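You operate a simulated robot arm through the tools that you are given. There is no shell and no other tool. Be economical: measure what you need, move in short steps, check, and stop when the job is done.

The job below is to be done with a simulated two-armed robot. You get a single attempt, and the scene is never put back.

JOB
Screw the cap back on the water bottle on the planning table top.
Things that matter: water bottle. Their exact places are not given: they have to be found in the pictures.

Only the result counts: the job must be done as asked and must still hold three seconds after the hand-in. Knocking over, shifting, dropping, spilling or breaking anything else fails it. A push-on lid holds only when it is set on centred and level and pressed home; a screw cap is set on level and turned clockwise until tight.

ROBOT AND FRAMES
Two 7-joint arms with two-finger parallel grippers on one trunk, on a base that drives. Base frame: it is fixed to the floor where the robot stands at the start and does not move with it; the origin is under the middle of the robot, x ahead of it, y to its left, z up. Readings come in mm, rad, newtons and seconds.
The left shoulder is at the start at [60, 189, 1203], the right one opposite. With the tool pointing down near the work surface each hand reaches from about 100 to 640 mm from the robot's upright axis, wherever it stands, measured 20 degrees to its own side. Payload 3.43 kg a hand.
The TCP of each hand is the grasp point between the finger pads, 30 mm short of the fingertips. In the tool frame z runs along the fingers and y along their closing line. Largest opening 94 mm; finger width 28, thickness 10; the body of the gripper, 50 by 96 mm, starts 55 mm behind the TCP.
Orientation is that of the tool frame in the base frame, as a unit quaternion [w, x, y, z]. With the fingers straight down and closing along the base's y, the tool's x points along the base's -x, its y along +y and its z along -z.

CONTROLS
- The arms move only by the tool send_rows. It takes "left_steps", "right_steps" or both (then of equal length, played together; a hand with none holds still); each is a list of rows, each an object (a shift or turn left out is 0, a gripper value left out holds the last) with "translation": the shift along the tool's x, y, z in mm, a list of three; "dr": the turn, a rotation vector about the tool's x, y, z in rad, a list of three; "jaw": the closure in counts, from 0 (fully open) to 255 (shut). In form: [{"translation": [x, y, z], "dr": [ax, ay, az], "jaw": jaw}, ...]. A call has 1 to 10 rows; each row shifts and turns the commanded pose from where the row before left it, along the tool's axes as they then stand. Rows are played at 5 a second. More than 50 mm and 0.15 rad between two rows, or a gripper value outside its range, and nothing of the call is played. Where a pose cannot be reached the arm comes as near as it can. A force on the tool above 40 N (or 10 N above the force at the start of the call, whichever is more), or a blocked arm, ends the call early, and 0.2 s more pass. The fingers move at their own pace (about 153 mm/s each) and stop on an object; they squeeze with about 21 N. The grip force told is the motor's: it shows also when the fingers shut on nothing. Time passes only in rows, and 0.2 s behind the last, so rows that do not move let the fingers close. It gives the time, the measured TCP pose, the force on the tool (base axes), the opening and the grip force at its end, in the units of the frame above (readings bear some noise), with the torque about the TCP (base axes, N m) and any sound that the robot's microphone picked up.
- Cameras (640 x 400 px; columns grow to the right, rows downward): "scene" is now at [4.6, 18, 1736.6]; the picture's right is [0.26, -0.97, 0.00], its down [-0.85, -0.23, -0.47] and it looks along [0.46, 0.12, -0.88] (base axes); focal length 253 px, centre (320, 200). "left" rides on the left gripper at [76, -14, -103] in its tool frame; the picture's right is [0.18, 0.98, 0.00], its down [-0.75, 0.14, -0.64] and it looks along [-0.63, 0.12, 0.77] (tool axes); focal length 243 px, centre (320, 200). "right" rides on the right gripper at [76, 14, -103] in its tool frame; the picture's right is [-0.18, 0.98, 0.00], its down [-0.75, -0.14, -0.64] and it looks along [-0.63, -0.12, 0.77] (tool axes); focal length 243 px, centre (320, 200).
- get_image(camera): a new picture of that camera. No time passes.
- move_column(by): slides the trunk up (or, below 0, down) by that many mm; the arms and the scene camera ride with it, the base frame stays. It gives what a move gives, with no picture.
- steer(legs): drives the robot by 1 to 6 legs, each [ahead, left, turn to the left] in mm, mm and rad, along the robot's own axes; the way and the turn of a leg run together, so that a leg with both is an arc; at most 1500 mm and 3.142 rad a leg. The arms and the cameras ride along, it lands a little off, and it stops where it bumps. It gives what a move gives.
- head_to(pan, tilt): turns the head with the scene camera to pan (to the left, within 1.501 rad either way) and tilt (down, from -0.506 to 1.204), counted from straight ahead of the robot. It gives what a move gives.
- pixel_to_xyz(camera, pixels): for up to 12 pixels [column, row] of the newest picture of that camera ("zoom" is the newest enlarged one), the place [x, y, z] in the base frame of the surface seen there, good to about 2 mm. No time passes.
- enlarge(camera, box): a new picture of the part [left, top, right, bottom] of that camera's present view, enlarged. No time passes.
- job_done(): hands the job in; it is judged then, once.

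Work in short steps. Measure before you move; look again where a grasp or a placing could have gone wrong, and mend it. You have 80 turns and 78 pictures in all, those below and enlarged ones among them. Open the grippers and draw the arms clear of the work before you hand the job in, unless the task says otherwise; then end with one line.

The tools are called after "Emit:" as name(argument=value, ...) on one line, values as JSON. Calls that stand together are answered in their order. send_rows: Moves the arms, as the interface text tells. Its arguments: {"type":"object","properties":{"left_steps":{"type":"array"},"right_steps":{"type":"array"}},"required":[]} The other tools are called the same way: move_column (by) slides the trunk up or down; steer (legs) drives the base; head_to (pan, tilt) turns the head that bears the scene camera; get_image (camera) takes a picture; pixel_to_xyz (camera, pixels) gives the place of the surface under pixels of a picture; enlarge (camera, box) takes an enlarged picture of a part of a camera's view; job_done () hands the job in.

At the start:

```text
time: 0.0
left_eef_pos: [361.5, 336.2, 1118.3]
left_orientation: [0.0, 0.001, 1.0, 0.0]
left_ft_force: [0.6, 0.4, 0.6]
left_wrist_torque: [0.0, 0.01, 0.02]
left_grip_width: 93.8
left_finger_force: 0.0
right_eef_pos: [284.3, 24.6, 1154.4]
right_orientation: [0.001, 0.0, 1.0, 0.0]
right_ft_force: [-0.1, 0.3, -0.2]
right_wrist_torque: [0.01, -0.02, 0.02]
right_grip_width: 93.9
right_finger_force: 0.0
trunk travel left (down, up): [-875.0, 115.0]
robot x, y, heading: [-2.2, -1.8, 0.001]
head pan, tilt: [0.26, 1.079]
```

scene: 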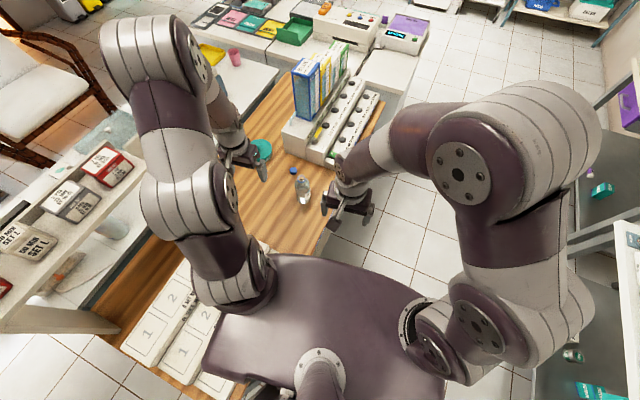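
right: 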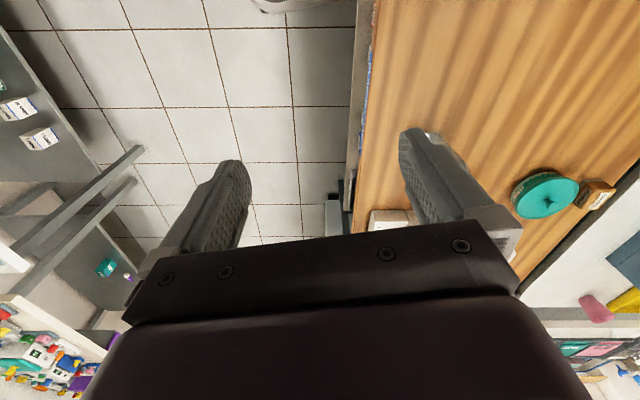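
left: 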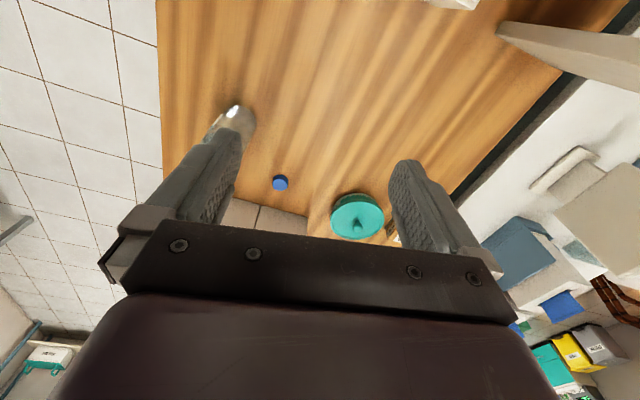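

The scene picture shows the bottle near (303,190) and a blue cap near (293,170). I enlarge that region.

Emit:
enlarge(camera="scene", box=[240, 130, 360, 220])

```text
4.44 times, centred on (300, 175) of scene
```

zoom: 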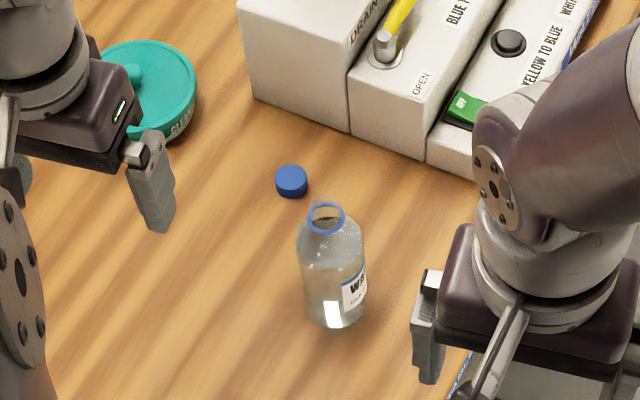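

The bottle mouth is at zoom (326,218) and the cap at (292,178). I measure both, along with the table and the obstacles.

Emit:
pixel_to_xyz(camera="zoom", pixels=[[292, 174], [277, 180], [307, 180], [292, 196], [326, 232], [326, 203], [309, 218], [344, 218], [330, 290], [240, 250], [350, 135], [430, 155]])

Emit:
pixel_to_xyz(camera="left", pixels=[[280, 182], [273, 182], [288, 182], [233, 112], [230, 120], [215, 130], [280, 200], [360, 205]])

```text
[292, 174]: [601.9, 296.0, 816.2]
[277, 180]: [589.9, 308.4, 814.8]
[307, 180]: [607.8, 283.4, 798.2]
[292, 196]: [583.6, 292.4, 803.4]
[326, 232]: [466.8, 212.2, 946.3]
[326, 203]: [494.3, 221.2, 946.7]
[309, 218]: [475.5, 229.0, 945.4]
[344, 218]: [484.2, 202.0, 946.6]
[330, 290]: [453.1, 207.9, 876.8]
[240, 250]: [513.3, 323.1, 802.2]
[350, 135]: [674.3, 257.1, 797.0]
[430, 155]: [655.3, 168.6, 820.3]
```

```text
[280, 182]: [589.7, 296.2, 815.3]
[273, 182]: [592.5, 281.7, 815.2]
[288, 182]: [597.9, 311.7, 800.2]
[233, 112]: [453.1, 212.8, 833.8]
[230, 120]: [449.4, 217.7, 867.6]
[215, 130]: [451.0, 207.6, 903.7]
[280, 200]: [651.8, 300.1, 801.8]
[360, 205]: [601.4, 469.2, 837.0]
```

The cap lies at about (598,296), top z 816 (about 30 mm wide, 15 mm high). The mouth is at about (480,215.5), z 946. The cap is slightly beyond easy reach, so I check the cap's pose, the table edge and the surroundings before driving ahead.

Emit:
enlarge(camera="left", box=[180, 80, 340, 200])

Emit:
pixel_to_xyz(camera="scene", pixels=[[318, 245], [333, 215], [380, 115], [310, 65], [295, 100], [345, 45], [325, 160], [400, 200], [290, 250], [85, 300], [258, 240], [282, 130]])

```text
3.33 times, centred on (260, 140) of left
```

zoom: 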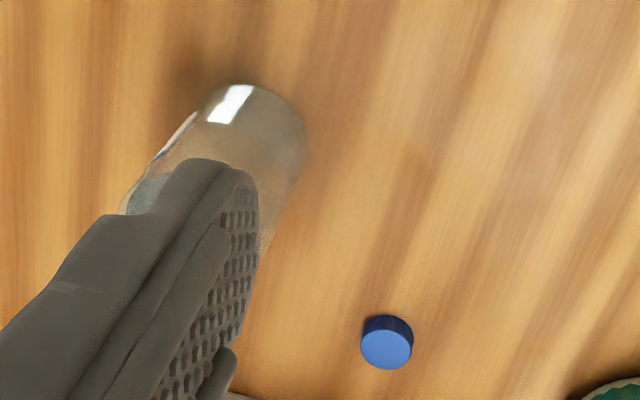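

```text
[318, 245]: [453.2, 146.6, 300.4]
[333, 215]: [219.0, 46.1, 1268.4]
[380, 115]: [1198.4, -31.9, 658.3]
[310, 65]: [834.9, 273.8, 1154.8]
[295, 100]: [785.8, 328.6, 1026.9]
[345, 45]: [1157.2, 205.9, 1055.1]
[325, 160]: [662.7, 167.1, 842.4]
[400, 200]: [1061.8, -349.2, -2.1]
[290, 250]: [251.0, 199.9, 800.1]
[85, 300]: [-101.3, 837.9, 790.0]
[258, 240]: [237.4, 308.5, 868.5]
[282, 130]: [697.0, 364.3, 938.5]
```

The cap lies closed side up and the area is clear. I drive 110 mm ahead, parallel to the table edge, so that both arms have good reach.

Emit:
steer(legs=[[110, 0, 0]])

```text
time: 1.2
left_eef_pos: [472.4, 337.4, 1119.2]
left_orientation: [0.0, -0.001, 1.0, 0.0]
left_ft_force: [-0.4, -0.1, 0.3]
left_wrist_torque: [0.0, 0.0, 0.01]
left_grip_width: 94.0
left_finger_force: 0.1
right_eef_pos: [396.6, 24.4, 1155.4]
right_orientation: [0.001, 0.0, 1.0, 0.0]
right_ft_force: [-0.7, -0.3, 0.1]
right_wrist_torque: [0.04, 0.0, -0.02]
right_grip_width: 94.1
right_finger_force: 0.1
trunk travel left (down, up): [-875.0, 115.0]
robot x, y, heading: [112.3, -2.8, -0.002]
head pan, tilt: [0.26, 1.079]
```

I tilt and turn the right hand towards a 30°-down side approach, aimed about 50° left. The left hand moves to above the cap at the same time.

Emit:
send_rows(right_steps=[{"dr": [0, 0, -0.1455], "jaw": 0}, {"dr": [0, 0, -0.1455]}, {"dr": [0, 0, -0.1455]}, {"dr": [0, 0, -0.1455]}, {"dr": [0, 0, -0.1455]}, {"dr": [0, 0, -0.1455]}, {"dr": [0, -0.1495, 0]}, {"dr": [0, -0.1495, 0]}, {"dr": [0, -0.1495, 0]}, {"dr": [0, -0.1495, 0]}], left_steps=[{"translation": [-12.6, -4.1, 19.9], "jaw": 0}, {"translation": [-12.6, -4.1, 19.9]}, {"translation": [-12.6, -4.1, 19.9]}, {"translation": [-12.6, -4.1, 19.9]}, {"translation": [-12.6, -4.1, 19.9]}, {"translation": [-12.6, -4.1, 19.9]}, {"translation": [-12.6, -4.1, 19.9]}, {"translation": [-12.6, -4.1, 19.9]}, {"translation": [-12.6, -4.1, 19.9]}, {"translation": [-12.6, -4.1, 19.9]}])

Emit:
send_rows(right_steps=[{"dr": [0, -0.1495, 0]}, {"dr": [0, -0.1495, 0]}, {"dr": [0, -0.1495, 0]}, {}])

Emit:
get_image(camera="scene")

Emit:
get_image(camera="left")

Emit:
get_image(camera="right")

```text
time: 3.4
left_eef_pos: [600.0, 297.7, 919.5]
left_orientation: [-0.001, -0.001, 1.0, 0.0]
left_ft_force: [0.1, 0.6, -0.4]
left_wrist_torque: [0.02, 0.01, 0.0]
left_grip_width: 94.1
left_finger_force: 0.1
right_eef_pos: [407.5, 5.1, 1150.4]
right_orientation: [0.219, -0.403, 0.887, 0.049]
right_ft_force: [0.9, -0.3, 0.5]
right_wrist_torque: [-0.01, 0.04, 0.01]
right_grip_width: 94.1
right_finger_force: 0.0
right hand out of reach, approached as far as the arm can: row 10
trunk travel left (down, up): [-875.0, 115.0]
robot x, y, heading: [109.6, -1.2, -0.002]
head pan, tilt: [0.26, 1.079]
```

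```text
time: 4.4
left_eef_pos: [598.8, 296.7, 921.7]
left_orientation: [0.0, -0.001, 1.0, 0.001]
left_ft_force: [0.6, -0.4, 1.1]
left_wrist_torque: [0.0, 0.03, 0.0]
left_grip_width: 94.2
left_finger_force: 0.0
right_eef_pos: [395.1, 24.5, 1154.9]
right_orientation: [0.453, -0.367, 0.784, 0.212]
right_ft_force: [0.3, -0.5, -0.1]
right_wrist_torque: [0.03, -0.02, 0.02]
right_grip_width: 93.9
right_finger_force: 0.0
trunk travel left (down, up): [-875.0, 115.0]
robot x, y, heading: [114.8, 3.4, 0.002]
head pan, tilt: [0.26, 1.079]
```

```text
72 pictures are left
```

scene: 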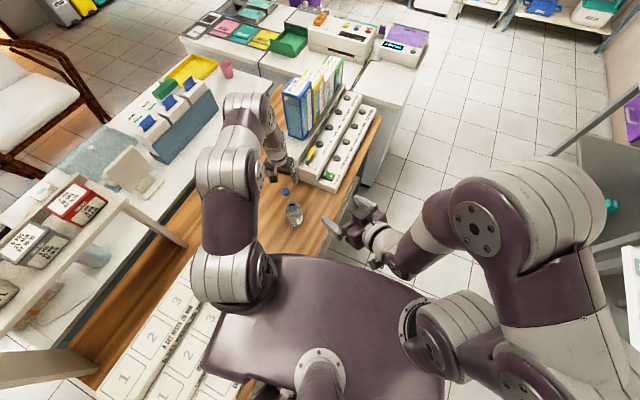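

```text
71 pictures are left
```

left: 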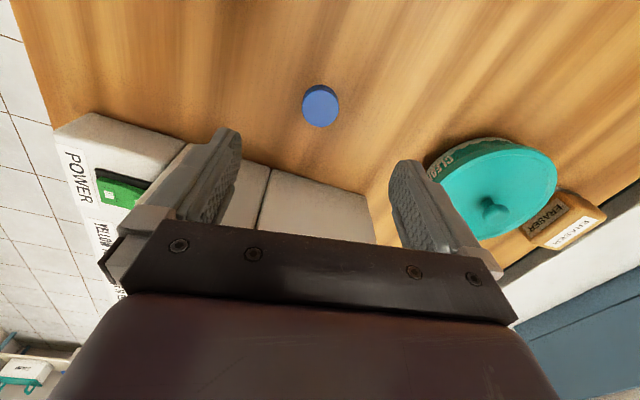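

```text
70 pictures are left
```

right: 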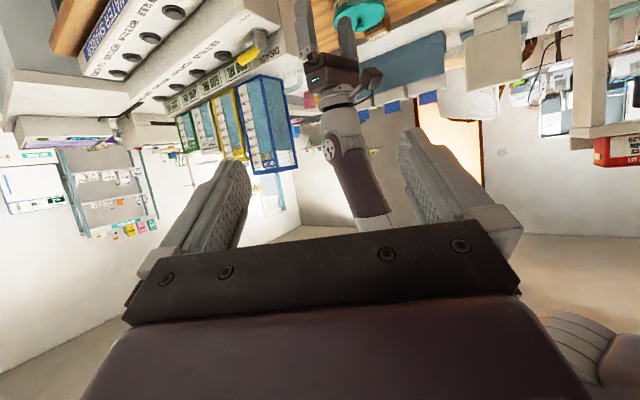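

The right hand is in its approach pose and the left hand is over the cap at left-camera (320,105). I re-measure the cap and look closely at the bottle.

Emit:
pixel_to_xyz(camera="left", pixels=[[320, 107], [304, 107], [337, 107], [320, 122], [320, 88], [310, 95], [330, 95], [430, 165], [270, 165]])

Emit:
enlarge(camera="scene", box=[260, 170, 340, 240])

```text
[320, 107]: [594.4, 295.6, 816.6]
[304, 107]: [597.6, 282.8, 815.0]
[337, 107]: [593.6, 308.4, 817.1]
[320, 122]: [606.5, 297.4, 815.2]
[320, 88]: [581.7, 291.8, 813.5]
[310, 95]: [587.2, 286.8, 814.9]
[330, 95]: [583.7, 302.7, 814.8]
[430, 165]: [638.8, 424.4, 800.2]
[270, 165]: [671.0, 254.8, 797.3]
```

```text
5.71 times, centred on (300, 205) of scene
```

zoom: 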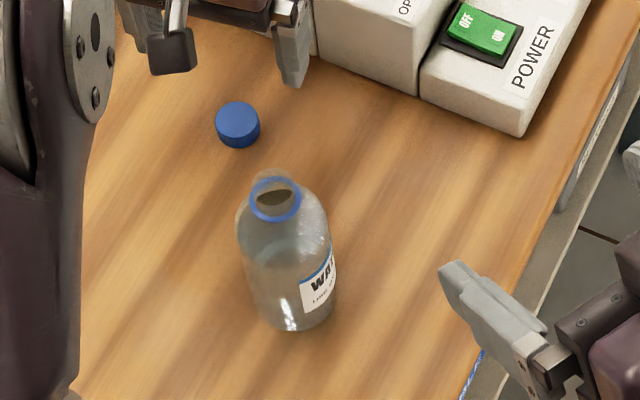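

The cap centre is at about (595,295.5), top z 816. I measure the bottle mouth and body again.

Emit:
pixel_to_xyz(camera="zoom", pixels=[[275, 177], [275, 220], [251, 200], [300, 200], [245, 265], [290, 265], [330, 250], [290, 324], [275, 198], [515, 280], [470, 370], [265, 235]])

```text
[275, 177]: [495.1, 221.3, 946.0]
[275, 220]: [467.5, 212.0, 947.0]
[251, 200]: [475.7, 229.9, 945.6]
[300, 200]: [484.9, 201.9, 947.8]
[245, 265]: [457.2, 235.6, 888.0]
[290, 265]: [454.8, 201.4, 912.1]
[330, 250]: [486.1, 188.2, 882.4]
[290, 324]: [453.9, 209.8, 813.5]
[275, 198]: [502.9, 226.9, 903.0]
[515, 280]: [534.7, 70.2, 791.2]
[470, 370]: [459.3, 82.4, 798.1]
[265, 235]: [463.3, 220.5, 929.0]
```

The mouth is centred at about (480.5,216), z 946.5, and the body radius is about 30. I lower the left hand onto the cap to TCP z of about 834 and close.

Emit:
send_rows(left_steps=[{"translation": [4, -1, 20]}, {"translation": [0, 0, 20]}, {"translation": [0, 0, 20]}, {"translation": [0, 0, 15]}, {"translation": [0, 0, 11]}, {}])

Emit:
get_image(camera="left")

```text
time: 5.8
left_eef_pos: [595.3, 296.2, 835.5]
left_orientation: [0.0, 0.0, 1.0, 0.0]
left_ft_force: [-0.1, -0.4, 0.1]
left_wrist_torque: [0.01, -0.01, 0.03]
left_grip_width: 94.1
left_finger_force: 0.0
right_eef_pos: [396.8, 25.4, 1154.7]
right_orientation: [0.453, -0.367, 0.784, 0.213]
right_ft_force: [-0.1, 0.1, -0.7]
right_wrist_torque: [-0.02, 0.02, 0.0]
right_grip_width: 93.9
right_finger_force: 0.1
trunk travel left (down, up): [-875.0, 115.0]
robot x, y, heading: [110.8, -1.7, -0.001]
head pan, tilt: [0.26, 1.079]
```

```text
68 pictures are left
```

left: 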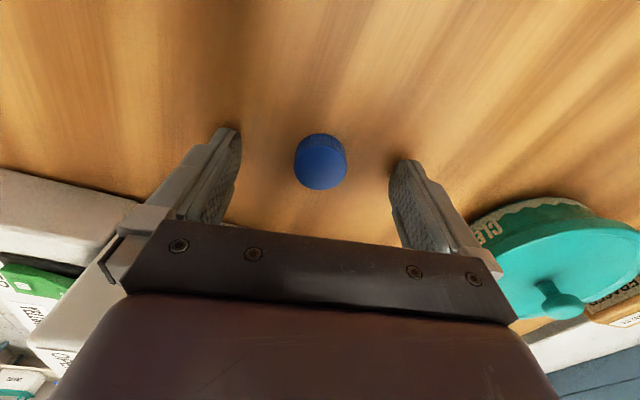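

The cap is between the fingertips at (320,160). I close the gripper on it.

Emit:
send_rows(left_steps=[{"jaw": 255}, {}, {}, {}])

Emit:
get_image(camera="left")

```text
time: 6.8
left_eef_pos: [594.0, 295.4, 835.2]
left_orientation: [0.0, -0.001, 1.0, 0.001]
left_ft_force: [-0.9, 0.0, 0.3]
left_wrist_torque: [0.0, -0.03, -0.02]
left_grip_width: 29.6
left_finger_force: 21.2
right_eef_pos: [396.0, 24.6, 1154.6]
right_orientation: [0.453, -0.367, 0.784, 0.212]
right_ft_force: [-0.6, 0.3, 0.1]
right_wrist_torque: [-0.01, 0.02, 0.0]
right_grip_width: 94.1
right_finger_force: 0.1
trunk travel left (down, up): [-875.0, 115.0]
robot x, y, heading: [108.8, 2.1, -0.001]
head pan, tilt: [0.26, 1.079]
```

```text
67 pictures are left
```

left: 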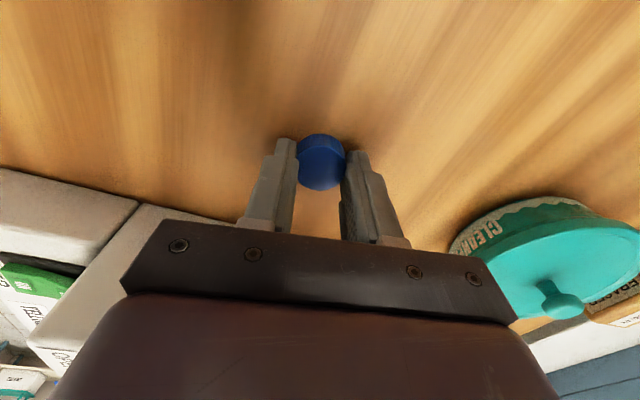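

The cap is gripped at 29.6 mm. I lift it while the right hand goes to its pre-approach point (414,136,910).

Emit:
send_rows(left_steps=[{"translation": [0, 0, -23]}, {"translation": [0, 0, -23]}, {"translation": [0, 0, -23]}, {"translation": [0, 0, -23]}, {"translation": [0, 0, -23]}, {"translation": [0, 0, -23]}, {"translation": [0, 0, -23]}, {"translation": [0, 0, -23]}, {}], right_steps=[{"translation": [20.4, 7.3, 25.9]}, {"translation": [20.4, 7.3, 25.9]}, {"translation": [20.4, 7.3, 25.9]}, {"translation": [20.4, 7.3, 25.9]}, {"translation": [20.4, 7.3, 25.9]}, {"translation": [20.4, 7.3, 25.9]}, {"translation": [20.4, 7.3, 25.9]}, {"translation": [20.4, 7.3, 25.9]}, {}])

Emit:
get_image(camera="right")

Emit:
enlarge(camera="left", box=[240, 100, 400, 220])

Emit:
get_image(camera="scene")

```text
time: 8.8
left_eef_pos: [593.9, 295.4, 1019.4]
left_orientation: [0.0, -0.001, 1.0, 0.001]
left_ft_force: [0.0, -0.2, -0.3]
left_wrist_torque: [0.02, -0.02, -0.03]
left_grip_width: 29.5
left_finger_force: 21.5
right_eef_pos: [413.7, 138.4, 908.2]
right_orientation: [0.452, -0.367, 0.785, 0.212]
right_ft_force: [0.3, -0.3, 0.4]
right_wrist_torque: [0.0, 0.0, 0.03]
right_grip_width: 94.1
right_finger_force: 0.1
trunk travel left (down, up): [-875.0, 115.0]
robot x, y, heading: [111.9, -1.9, -0.001]
head pan, tilt: [0.26, 1.079]
```

```text
66 pictures are left
```

right: 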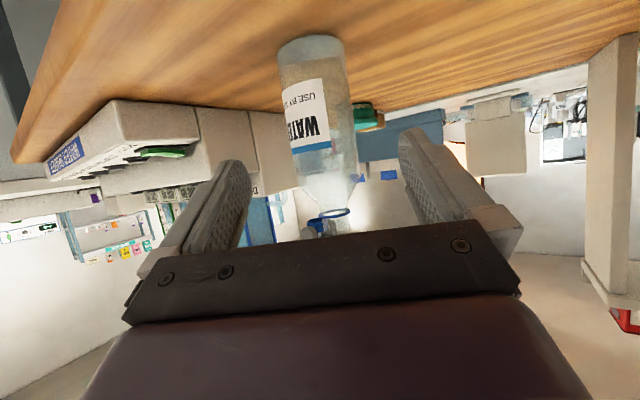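

```text
3.33 times, centred on (320, 160) of left
```

zoom: 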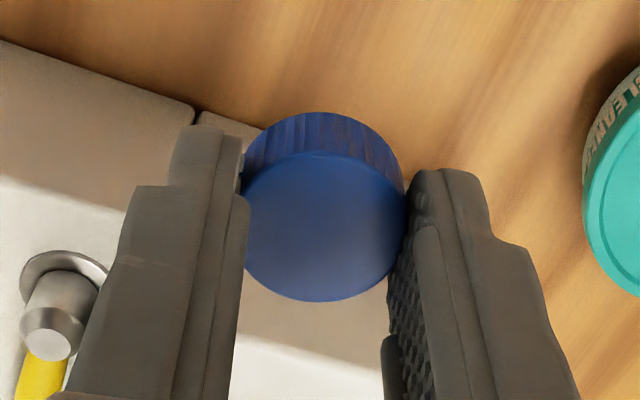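

```text
64 pictures are left
```

scene: 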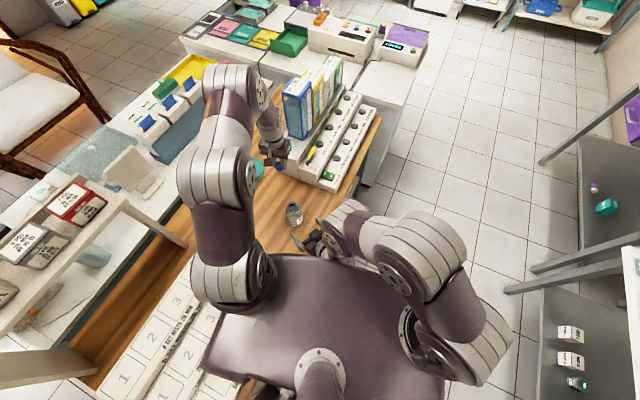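

The cap is held level. I measure its top in the left zoom, around (325,225), to get its offset from the TCP.

Emit:
pixel_to_xyz(camera="zoom", pixels=[[325, 225], [325, 296], [325, 158], [252, 225], [398, 225], [290, 170], [360, 170], [325, 130]])

Emit:
pixel_to_xyz(camera="right", pixels=[[310, 100], [280, 80], [355, 80], [340, 180], [297, 140], [355, 140]])

```text
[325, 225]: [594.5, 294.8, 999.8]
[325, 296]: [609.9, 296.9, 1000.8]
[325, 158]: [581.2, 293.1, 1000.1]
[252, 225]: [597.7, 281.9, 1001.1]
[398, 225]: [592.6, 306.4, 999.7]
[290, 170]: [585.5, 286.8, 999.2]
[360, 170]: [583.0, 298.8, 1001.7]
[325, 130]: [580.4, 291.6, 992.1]
```

```text
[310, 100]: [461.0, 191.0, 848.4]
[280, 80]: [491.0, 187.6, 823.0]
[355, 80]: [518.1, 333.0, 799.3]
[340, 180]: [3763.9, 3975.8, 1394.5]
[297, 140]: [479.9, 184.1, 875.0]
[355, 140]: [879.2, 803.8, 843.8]
```

The cap centre is (+1,0) from the TCP, with its top 19 mm below the TCP. Now I advance the right hand along its axis to the bottle at (480.5,216,850).

Emit:
send_rows(right_steps=[{"translation": [0, -1, 24]}, {"translation": [0, 0, 24]}, {"translation": [0, 0, 24]}, {"translation": [0, 0, 23]}, {"translation": [0, 0, 22]}, {}])

Emit:
get_image(camera="right")

Emit:
enlarge(camera="scene", box=[250, 170, 350, 250])

```text
time: 10.2
left_eef_pos: [594.9, 296.0, 1018.5]
left_orientation: [0.0, 0.0, 1.0, 0.0]
left_ft_force: [-0.5, -0.2, 0.1]
left_wrist_torque: [0.01, -0.01, -0.01]
left_grip_width: 29.6
left_finger_force: 20.6
right_eef_pos: [485.7, 216.8, 857.2]
right_orientation: [0.458, -0.363, 0.783, 0.212]
right_ft_force: [-0.4, 0.2, 0.2]
right_wrist_torque: [-0.02, -0.02, -0.02]
right_grip_width: 94.1
right_finger_force: 0.1
trunk travel left (down, up): [-875.0, 115.0]
robot x, y, heading: [113.1, 0.1, 0.001]
head pan, tilt: [0.26, 1.079]
```

```text
63 pictures are left
```

right: 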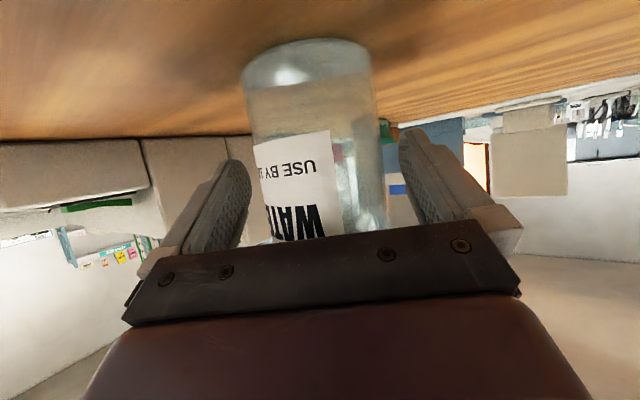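

```text
5.00 times, centred on (300, 210) of scene
```

zoom: 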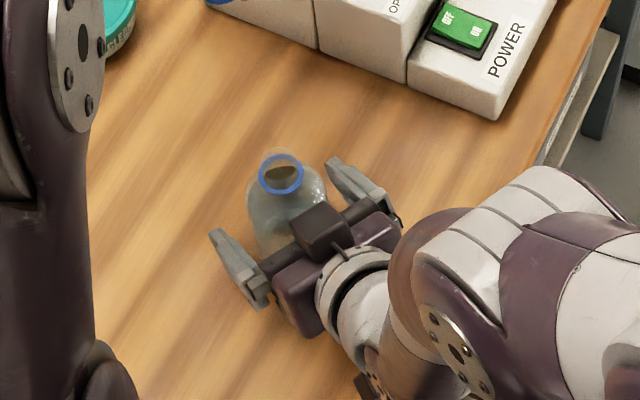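

The right fingers straddle the bottle. I let the arm settle and measure where the bottle sits between the fingers and how high the right gripper's top reaches.

Emit:
send_rows(right_steps=[{}, {}])

Emit:
pixel_to_xyz(camera="zoom", pixels=[[281, 154], [281, 194], [259, 174], [304, 174], [215, 235], [335, 165], [320, 215], [330, 240], [250, 200], [320, 190], [345, 255], [385, 260]])

Emit:
pixel_to_xyz(camera="right", pixels=[[248, 110], [310, 110], [370, 110], [250, 90], [366, 90], [260, 150], [375, 150]])

```text
time: 10.8
left_eef_pos: [594.7, 295.4, 1018.8]
left_orientation: [0.0, -0.001, 1.0, 0.0]
left_ft_force: [-0.8, -0.3, -0.7]
left_wrist_torque: [-0.03, -0.05, 0.02]
left_grip_width: 29.6
left_finger_force: 21.1
right_eef_pos: [484.4, 218.0, 857.6]
right_orientation: [0.458, -0.365, 0.782, 0.214]
right_ft_force: [-0.8, -0.3, -0.6]
right_wrist_torque: [-0.02, 0.02, 0.01]
right_grip_width: 93.9
right_finger_force: 0.1
trunk travel left (down, up): [-875.0, 115.0]
robot x, y, heading: [114.4, 2.4, -0.002]
head pan, tilt: [0.26, 1.079]
```

```text
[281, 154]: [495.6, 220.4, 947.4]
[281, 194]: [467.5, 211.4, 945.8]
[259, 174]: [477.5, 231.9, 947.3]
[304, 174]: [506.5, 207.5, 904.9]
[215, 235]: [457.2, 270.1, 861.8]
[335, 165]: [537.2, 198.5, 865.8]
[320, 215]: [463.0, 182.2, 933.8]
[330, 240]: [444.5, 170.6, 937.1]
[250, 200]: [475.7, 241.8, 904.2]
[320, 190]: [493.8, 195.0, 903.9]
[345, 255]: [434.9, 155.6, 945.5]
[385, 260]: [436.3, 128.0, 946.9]
```

```text
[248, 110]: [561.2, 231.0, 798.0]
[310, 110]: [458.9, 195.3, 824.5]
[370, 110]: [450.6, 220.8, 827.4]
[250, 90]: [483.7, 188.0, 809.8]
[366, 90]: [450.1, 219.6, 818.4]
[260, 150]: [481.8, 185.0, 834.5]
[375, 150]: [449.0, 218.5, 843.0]
```

The bottle is within 2 mm of centred between the fingers. The right gripper's top reaches z of about 935–947 near the neck, so I slide the trunk down 15 mm for clearance; both hands are free to move down.

Emit:
move_column(by=-15)

```text
time: 11.4
left_eef_pos: [595.5, 294.6, 1003.8]
left_orientation: [0.0, -0.001, 1.0, 0.0]
left_ft_force: [-0.8, -0.1, 0.5]
left_wrist_torque: [-0.04, 0.0, -0.02]
left_grip_width: 29.4
left_finger_force: 20.7
right_eef_pos: [485.4, 217.8, 843.4]
right_orientation: [0.457, -0.365, 0.782, 0.214]
right_ft_force: [-0.5, -1.0, 0.8]
right_wrist_torque: [0.01, 0.0, -0.02]
right_grip_width: 93.8
right_finger_force: 0.1
trunk travel left (down, up): [-860.0, 130.0]
robot x, y, heading: [111.5, -2.0, -0.0]
head pan, tilt: [0.26, 1.079]
```

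The right hand is at z 843. I nudge it +2 mm in tool y and close on the bottle.

Emit:
send_rows(right_steps=[{"translation": [0, 2, 0]}, {"jaw": 255}, {}, {}, {}])

Emit:
enlarge(camera="scene", box=[250, 170, 350, 250])

Emit:
get_image(camera="right")

```text
time: 12.6
left_eef_pos: [595.3, 294.7, 1004.2]
left_orientation: [-0.001, -0.001, 1.0, 0.0]
left_ft_force: [0.3, 0.6, 0.4]
left_wrist_torque: [-0.02, -0.02, -0.02]
left_grip_width: 29.6
left_finger_force: 21.4
right_eef_pos: [484.2, 220.1, 842.1]
right_orientation: [0.458, -0.364, 0.782, 0.213]
right_ft_force: [0.0, 0.3, 0.3]
right_wrist_torque: [0.02, 0.01, -0.02]
right_grip_width: 62.7
right_finger_force: 20.5
trunk travel left (down, up): [-860.0, 130.0]
robot x, y, heading: [112.8, -0.4, 0.002]
head pan, tilt: [0.26, 1.079]
```

```text
5.00 times, centred on (300, 210) of scene
```

zoom: 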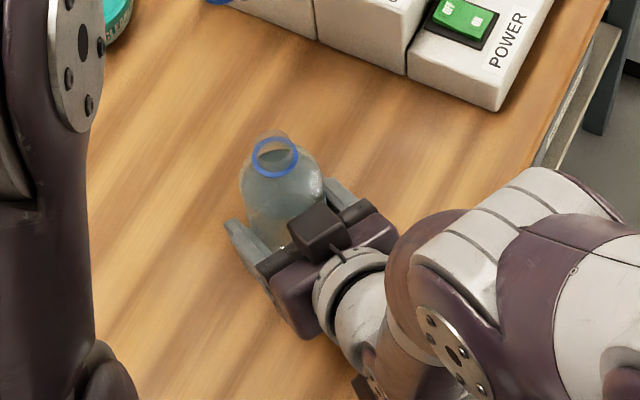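

```text
60 pictures are left
```

right: 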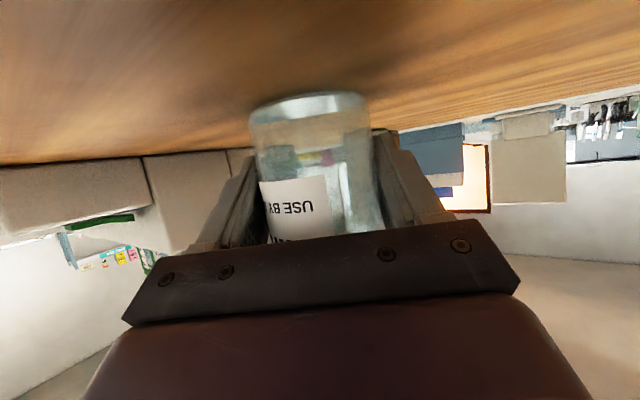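

The bottle is gripped at 62.7 mm. I re-measure the mouth, whose ring is at zoom (275,157).

Emit:
enlarge(camera="scene", box=[288, 188, 324, 212])

Emit:
pixel_to_xyz(camera="scene", pixels=[[304, 201], [305, 219]])

```text
16.00 times, centred on (306, 200) of scene
```

zoom: 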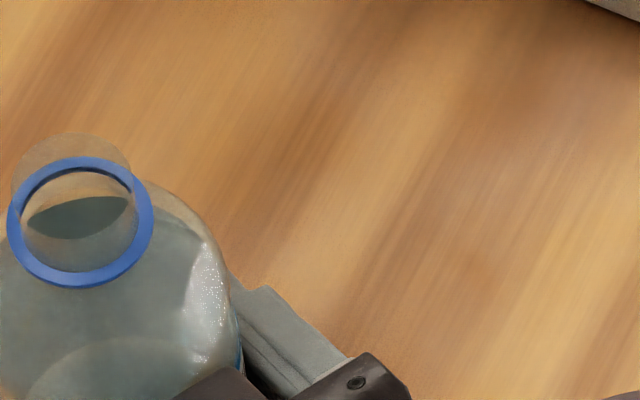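

```text
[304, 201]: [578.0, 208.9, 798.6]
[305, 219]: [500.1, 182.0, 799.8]
```

The blue ring looks like a collar below a transparent neck rim, whose circle is centred near (72,185). I measure both.

Emit:
pixel_to_xyz(camera="zoom", pixels=[[80, 163], [80, 280], [14, 222], [146, 222], [20, 165], [72, 138], [125, 160], [75, 150], [60, 255], [100, 255], [22, 205], [133, 210]])

```text
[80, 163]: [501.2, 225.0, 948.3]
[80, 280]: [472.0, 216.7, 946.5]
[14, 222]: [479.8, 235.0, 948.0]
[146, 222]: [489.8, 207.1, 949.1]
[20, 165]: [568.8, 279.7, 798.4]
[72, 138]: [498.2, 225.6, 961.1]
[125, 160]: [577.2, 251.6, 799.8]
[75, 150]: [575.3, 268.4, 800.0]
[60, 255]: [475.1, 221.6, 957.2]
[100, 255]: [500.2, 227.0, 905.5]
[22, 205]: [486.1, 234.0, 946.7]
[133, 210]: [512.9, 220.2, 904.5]
```

Ring centre is about (486,221) at z 947, and the neck rim top is at about z 961. I check that the bottle is upright by measuring its front at several heights.

Emit:
pixel_to_xyz(camera="right", pixels=[[290, 125], [290, 150], [290, 175], [290, 195], [290, 215], [350, 125], [350, 150], [350, 175], [350, 195], [350, 215], [300, 110], [320, 100]])

Emit:
enlarge(camera="left", box=[0, 0, 320, 200])

```text
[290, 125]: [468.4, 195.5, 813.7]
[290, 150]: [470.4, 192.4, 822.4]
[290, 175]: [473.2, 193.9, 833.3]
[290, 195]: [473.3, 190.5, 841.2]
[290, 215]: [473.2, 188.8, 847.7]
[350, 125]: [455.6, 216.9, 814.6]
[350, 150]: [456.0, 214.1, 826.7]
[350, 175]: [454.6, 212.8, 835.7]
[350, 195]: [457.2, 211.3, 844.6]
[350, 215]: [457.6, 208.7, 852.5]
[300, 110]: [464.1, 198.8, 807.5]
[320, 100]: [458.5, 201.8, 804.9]
```

```text
2.00 times, centred on (160, 100) of left
```

zoom: 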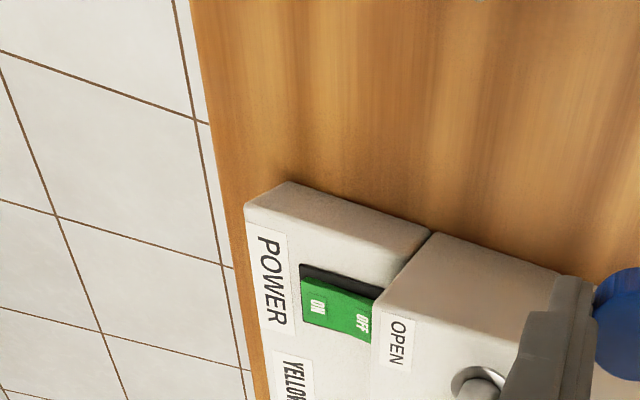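

The bottle is upright, with the mouth at about (486,221) and rim z of about 961. I raise the left hand to z 1030 and bring the cap over the mouth (TCP 485,221).

Emit:
send_rows(left_steps=[{"translation": [0, 0, -13]}, {"translation": [0, 0, -13]}, {"translation": [22, -14.7, 0]}, {"translation": [22, -14.7, 0]}, {"translation": [22, -14.7, 0]}, {"translation": [22, -14.7, 0]}, {"translation": [22, -14.7, 0]}, {}])

Emit:
send_rows(left_steps=[{"dr": [0, 0, -0.15]}, {"dr": [0, 0, -0.15]}, {"dr": [0, 0, -0.15]}, {"dr": [0, 0, -0.15]}, {"dr": [0, 0, -0.15]}, {"dr": [0, 0, -0.15]}, {"dr": [0, 0, -0.15]}, {"dr": [0, 0, -0.15]}, {}])

Emit:
get_image(camera="left")

Emit:
get_image(camera="scene")

```text
time: 14.4
left_eef_pos: [485.0, 221.7, 1029.0]
left_orientation: [0.001, 0.0, 1.0, 0.0]
left_ft_force: [-0.1, 0.4, 0.8]
left_wrist_torque: [-0.01, 0.01, -0.01]
left_grip_width: 29.5
left_finger_force: 20.9
right_eef_pos: [486.1, 221.8, 844.2]
right_orientation: [0.459, -0.365, 0.781, 0.215]
right_ft_force: [0.6, 0.1, -2.6]
right_wrist_torque: [0.01, 0.01, 0.0]
right_grip_width: 62.4
right_finger_force: 21.4
trunk travel left (down, up): [-860.0, 130.0]
robot x, y, heading: [111.8, -1.9, -0.005]
head pan, tilt: [0.26, 1.079]
```

```text
time: 16.4
left_eef_pos: [486.3, 221.4, 1030.3]
left_orientation: [0.0, -0.565, 0.825, 0.0]
left_ft_force: [0.4, -0.9, 0.2]
left_wrist_torque: [-0.02, -0.01, 0.02]
left_grip_width: 29.4
left_finger_force: 21.1
right_eef_pos: [486.1, 221.9, 845.9]
right_orientation: [0.46, -0.364, 0.781, 0.216]
right_ft_force: [-0.1, 1.1, -3.4]
right_wrist_torque: [0.0, 0.04, 0.05]
right_grip_width: 62.6
right_finger_force: 21.1
trunk travel left (down, up): [-860.0, 130.0]
robot x, y, heading: [110.6, -0.7, -0.004]
head pan, tilt: [0.26, 1.079]
```

```text
57 pictures are left
```

left: 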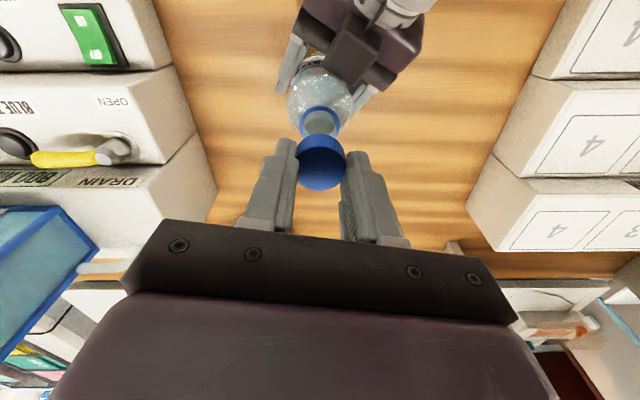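

```text
56 pictures are left
```

scene: 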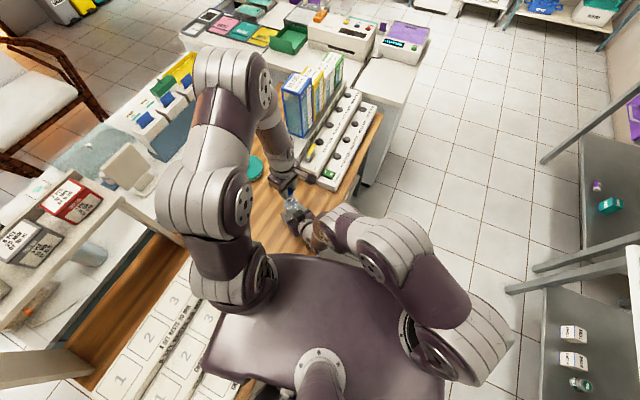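

The right hand has crept up from z 842 to 846 with −3.4 N, so it may have lifted the bottle slightly. I look closely at the cap and mouth, and play a still row to see whether it drifts.

Emit:
send_rows(right_steps=[{}, {}, {}])

Emit:
enlarge(camera="left", box=[260, 50, 380, 200])

Emit:
get_image(camera="right")

```text
time: 17.2
left_eef_pos: [485.2, 222.3, 1029.3]
left_orientation: [0.0, -0.565, 0.825, 0.0]
left_ft_force: [0.8, 0.1, 0.4]
left_wrist_torque: [0.04, -0.01, 0.03]
left_grip_width: 29.7
left_finger_force: 20.7
right_eef_pos: [486.7, 221.6, 846.0]
right_orientation: [0.461, -0.362, 0.781, 0.215]
right_ft_force: [-0.1, -0.1, -3.6]
right_wrist_torque: [0.0, 0.05, 0.03]
right_grip_width: 62.4
right_finger_force: 20.6
trunk travel left (down, up): [-860.0, 130.0]
robot x, y, heading: [109.1, -2.1, 0.001]
head pan, tilt: [0.26, 1.079]
```

```text
2.67 times, centred on (320, 125) of left
```

zoom: 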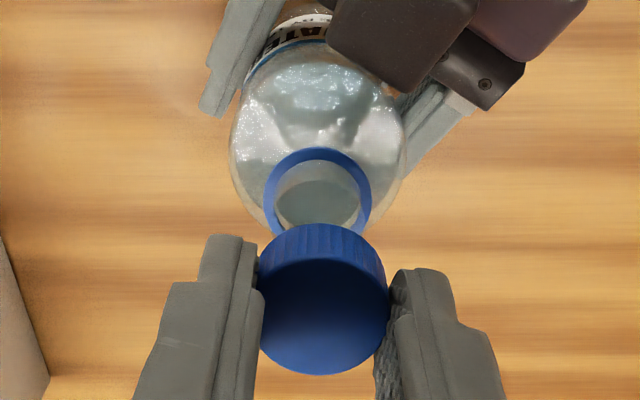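

```text
54 pictures are left
```

right: 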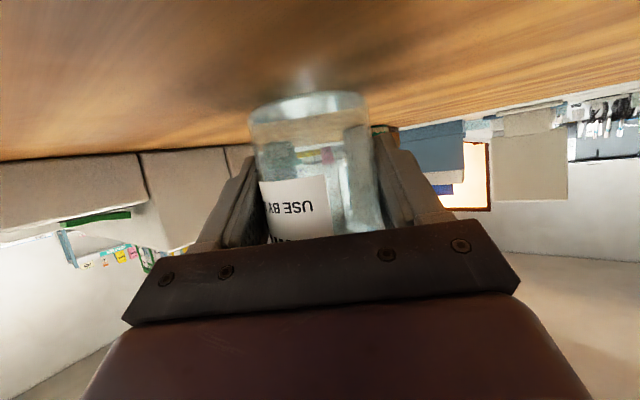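

I measure how high the bottle base and ring now sit.

Emit:
pixel_to_xyz(camera="right", pixels=[[320, 98], [300, 106], [345, 100], [270, 112], [320, 85], [320, 92], [290, 150], [350, 150]])

Emit:
pixel_to_xyz(camera="zoom", pixels=[[316, 153], [268, 195], [367, 195], [275, 220], [360, 220], [318, 170], [325, 320], [325, 372], [325, 262], [262, 320], [386, 315]])

```text
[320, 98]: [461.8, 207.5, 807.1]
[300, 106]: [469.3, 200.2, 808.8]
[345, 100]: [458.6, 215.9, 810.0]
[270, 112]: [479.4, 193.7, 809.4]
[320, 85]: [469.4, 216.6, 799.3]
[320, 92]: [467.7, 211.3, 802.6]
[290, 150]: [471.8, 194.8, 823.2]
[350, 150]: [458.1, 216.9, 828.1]
```

```text
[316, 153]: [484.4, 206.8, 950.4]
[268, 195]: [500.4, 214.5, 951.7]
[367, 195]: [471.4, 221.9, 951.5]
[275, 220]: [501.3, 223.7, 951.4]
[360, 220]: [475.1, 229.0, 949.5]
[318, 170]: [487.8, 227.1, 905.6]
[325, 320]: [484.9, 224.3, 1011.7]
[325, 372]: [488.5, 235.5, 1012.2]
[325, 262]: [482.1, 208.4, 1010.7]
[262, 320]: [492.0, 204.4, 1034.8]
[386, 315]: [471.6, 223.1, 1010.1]
```

The ring is now at z 951, so the bottle has been lifted about 3.5 mm. I lower the trunk by 3 mm to seat it again.

Emit:
move_column(by=-3)

Emit:
send_rows(right_steps=[{}, {}])

Emit:
enlarge(camera="left", box=[260, 50, 380, 200])

```text
time: 17.8
left_eef_pos: [485.2, 220.7, 1027.5]
left_orientation: [0.0, -0.565, 0.825, 0.0]
left_ft_force: [0.9, -0.4, -0.7]
left_wrist_torque: [0.04, 0.04, 0.03]
left_grip_width: 29.7
left_finger_force: 21.4
right_eef_pos: [485.6, 221.6, 842.2]
right_orientation: [0.459, -0.363, 0.782, 0.214]
right_ft_force: [-4.4, 0.7, -2.1]
right_wrist_torque: [-0.05, -0.12, -0.23]
right_grip_width: 62.4
right_finger_force: 20.5
trunk travel left (down, up): [-857.0, 133.0]
robot x, y, heading: [111.6, -1.5, -0.008]
head pan, tilt: [0.26, 1.079]
```

```text
time: 18.4
left_eef_pos: [485.1, 221.9, 1026.1]
left_orientation: [0.001, -0.565, 0.825, 0.0]
left_ft_force: [0.9, 0.1, 0.3]
left_wrist_torque: [0.02, 0.02, 0.02]
left_grip_width: 29.8
left_finger_force: 21.3
right_eef_pos: [487.1, 221.4, 842.0]
right_orientation: [0.46, -0.363, 0.782, 0.214]
right_ft_force: [0.7, 0.5, -3.1]
right_wrist_torque: [0.01, -0.01, -0.02]
right_grip_width: 62.3
right_finger_force: 21.0
trunk travel left (down, up): [-857.0, 133.0]
robot x, y, heading: [112.1, -0.5, -0.004]
head pan, tilt: [0.26, 1.079]
```

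```text
2.67 times, centred on (320, 125) of left
```

zoom: 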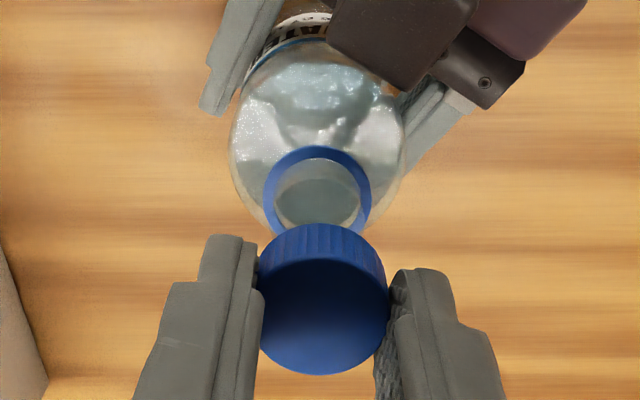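

The bottle is seated again. I measure the ring and cap again with more points to refine the alignment.

Emit:
pixel_to_xyz(camera="zoom", pixels=[[318, 150], [290, 158], [346, 157], [270, 185], [366, 185], [272, 215], [365, 212], [325, 370], [325, 265], [385, 310], [280, 345], [370, 345]])

Emit:
enlarge(camera="scene", box=[270, 180, 318, 216])

```text
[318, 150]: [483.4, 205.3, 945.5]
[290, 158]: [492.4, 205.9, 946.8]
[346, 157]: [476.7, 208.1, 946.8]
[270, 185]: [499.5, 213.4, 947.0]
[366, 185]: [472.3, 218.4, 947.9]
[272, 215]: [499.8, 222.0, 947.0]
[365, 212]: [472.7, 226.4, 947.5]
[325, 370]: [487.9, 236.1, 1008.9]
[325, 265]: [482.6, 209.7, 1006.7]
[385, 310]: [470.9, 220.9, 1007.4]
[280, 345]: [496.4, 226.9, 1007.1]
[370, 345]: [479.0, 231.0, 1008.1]
```

```text
11.11 times, centred on (294, 198) of scene
```

zoom: 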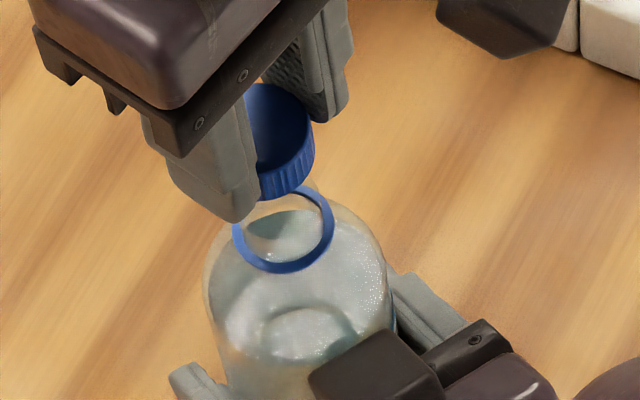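

The ring is centred at (486.3,219.6) and the cap at (485.5,222.4), so I shift the cap by (+0.7,−2.6) in base axes and descend to just above the rim.

Emit:
send_rows(left_steps=[{"translation": [2.2, -1.6, 0]}, {"translation": [0, 0, 10]}, {"translation": [0, 0, 10]}, {"translation": [0, 0, 5]}, {}])

Emit:
enlarge(camera="scene", box=[270, 180, 318, 216])

Emit:
enlarge(camera="left", box=[260, 80, 380, 200])

```text
time: 19.6
left_eef_pos: [486.5, 218.7, 1001.5]
left_orientation: [0.0, -0.564, 0.826, 0.0]
left_ft_force: [0.3, 0.5, 0.6]
left_wrist_torque: [0.0, -0.01, -0.01]
left_grip_width: 29.8
left_finger_force: 20.7
right_eef_pos: [485.9, 221.5, 842.4]
right_orientation: [0.46, -0.363, 0.781, 0.215]
right_ft_force: [-0.5, 0.2, -3.2]
right_wrist_torque: [0.0, 0.0, -0.04]
right_grip_width: 62.3
right_finger_force: 21.0
trunk travel left (down, up): [-857.0, 133.0]
robot x, y, heading: [114.3, 0.1, 0.004]
head pan, tilt: [0.26, 1.079]
```

```text
11.11 times, centred on (294, 198) of scene
```

zoom: 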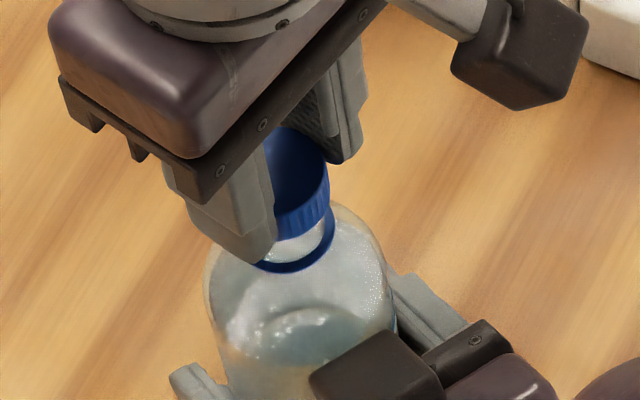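

```text
3.33 times, centred on (320, 140) of left
```

zoom: 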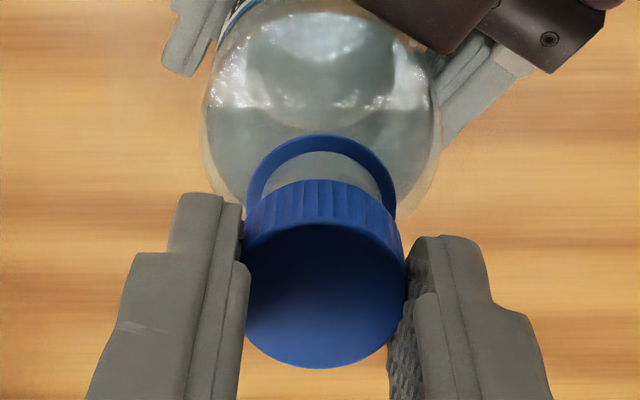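

The cap sits concentric just above the rim (columns agree to within 1 mm). I lower it gently until contact.

Emit:
send_rows(left_steps=[{"translation": [0, -0.5, 2]}, {"translation": [0, 0, 2]}, {"translation": [0, 0, 1]}, {}])

Emit:
enlarge(camera="scene", box=[270, 180, 318, 216])

```text
time: 20.6
left_eef_pos: [486.8, 219.7, 997.3]
left_orientation: [-0.001, -0.565, 0.825, 0.0]
left_ft_force: [-0.1, 1.6, -0.4]
left_wrist_torque: [-0.01, 0.03, 0.0]
left_grip_width: 29.7
left_finger_force: 21.1
right_eef_pos: [486.5, 221.7, 841.7]
right_orientation: [0.46, -0.362, 0.782, 0.214]
right_ft_force: [1.4, -1.5, -2.2]
right_wrist_torque: [0.14, 0.2, -0.02]
right_grip_width: 62.2
right_finger_force: 21.3
trunk travel left (down, up): [-857.0, 133.0]
robot x, y, heading: [114.5, -0.1, 0.009]
head pan, tilt: [0.26, 1.079]
```

```text
11.11 times, centred on (294, 198) of scene
```

zoom: 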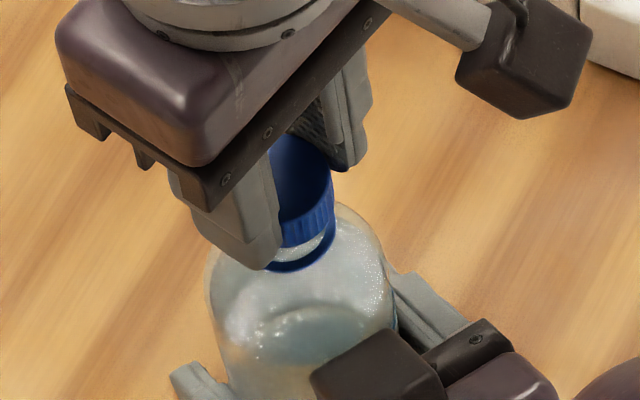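

There may be a first light touch (small force on the right hand). I go on down in 1 mm rows, watching the force.

Emit:
send_rows(left_steps=[{"translation": [0, 0, 1]}, {"translation": [0, 0, 1]}, {"translation": [0, 0, 1]}, {}])

```text
time: 21.6
left_eef_pos: [486.7, 218.6, 994.2]
left_orientation: [0.001, -0.565, 0.825, 0.0]
left_ft_force: [-1.3, 2.8, 0.3]
left_wrist_torque: [0.1, -0.02, 0.03]
left_grip_width: 29.8
left_finger_force: 21.6
right_eef_pos: [485.4, 220.1, 842.5]
right_orientation: [0.46, -0.363, 0.782, 0.214]
right_ft_force: [-2.8, -2.4, 1.9]
right_wrist_torque: [0.22, 0.2, -0.08]
right_grip_width: 62.0
right_finger_force: 21.0
trunk travel left (down, up): [-857.0, 133.0]
robot x, y, heading: [115.8, 1.1, 0.003]
head pan, tilt: [0.26, 1.079]
```

There's a lateral 2.8 N in +y, so the neck is guiding the cap. I shift about 1 mm in +y and continue down.

Emit:
send_rows(left_steps=[{"translation": [-0.9, 0.6, 0]}, {"translation": [0, 0, 1]}, {"translation": [0, 0, 1]}, {}])

Emit:
enlarge(camera="scene", box=[270, 180, 318, 216])

Emit:
enlarge(camera="left", box=[260, 80, 380, 200])

```text
time: 22.6
left_eef_pos: [486.1, 220.5, 991.1]
left_orientation: [-0.001, -0.565, 0.825, 0.0]
left_ft_force: [-0.4, 0.2, 0.8]
left_wrist_torque: [-0.01, -0.02, -0.01]
left_grip_width: 29.6
left_finger_force: 21.2
right_eef_pos: [483.5, 219.9, 841.5]
right_orientation: [0.459, -0.363, 0.782, 0.213]
right_ft_force: [-0.1, -1.3, -2.8]
right_wrist_torque: [0.01, 0.0, 0.01]
right_grip_width: 62.4
right_finger_force: 21.2
trunk travel left (down, up): [-857.0, 133.0]
robot x, y, heading: [115.3, -3.5, 0.002]
head pan, tilt: [0.26, 1.079]
```

```text
11.11 times, centred on (294, 198) of scene
```

zoom: 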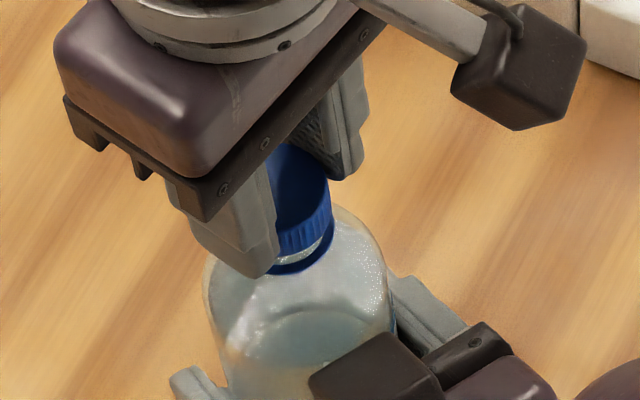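

```text
3.33 times, centred on (320, 140) of left
```

zoom: 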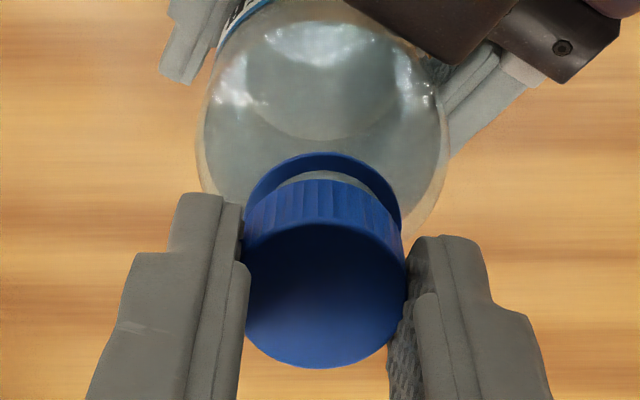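

The forces have relaxed and the cap has slipped over the neck, centred. I continue down until there is vertical resistance.

Emit:
send_rows(left_steps=[{"translation": [0, 0, 1]}, {"translation": [0, 0, 1]}, {"translation": [0, 0, 1]}, {"translation": [0, 0, 1]}, {}])

```text
time: 23.8
left_eef_pos: [486.2, 219.8, 987.8]
left_orientation: [0.001, -0.565, 0.825, 0.0]
left_ft_force: [-1.6, -2.6, 5.5]
left_wrist_torque: [-0.07, 0.02, 0.02]
left_grip_width: 29.6
left_finger_force: 21.1
right_eef_pos: [486.3, 220.2, 841.9]
right_orientation: [0.46, -0.362, 0.782, 0.214]
right_ft_force: [1.9, 2.4, -9.3]
right_wrist_torque: [-0.22, 0.11, -0.01]
right_grip_width: 61.8
right_finger_force: 21.1
trunk travel left (down, up): [-857.0, 133.0]
robot x, y, heading: [112.8, 1.7, -0.003]
head pan, tilt: [0.26, 1.079]
```

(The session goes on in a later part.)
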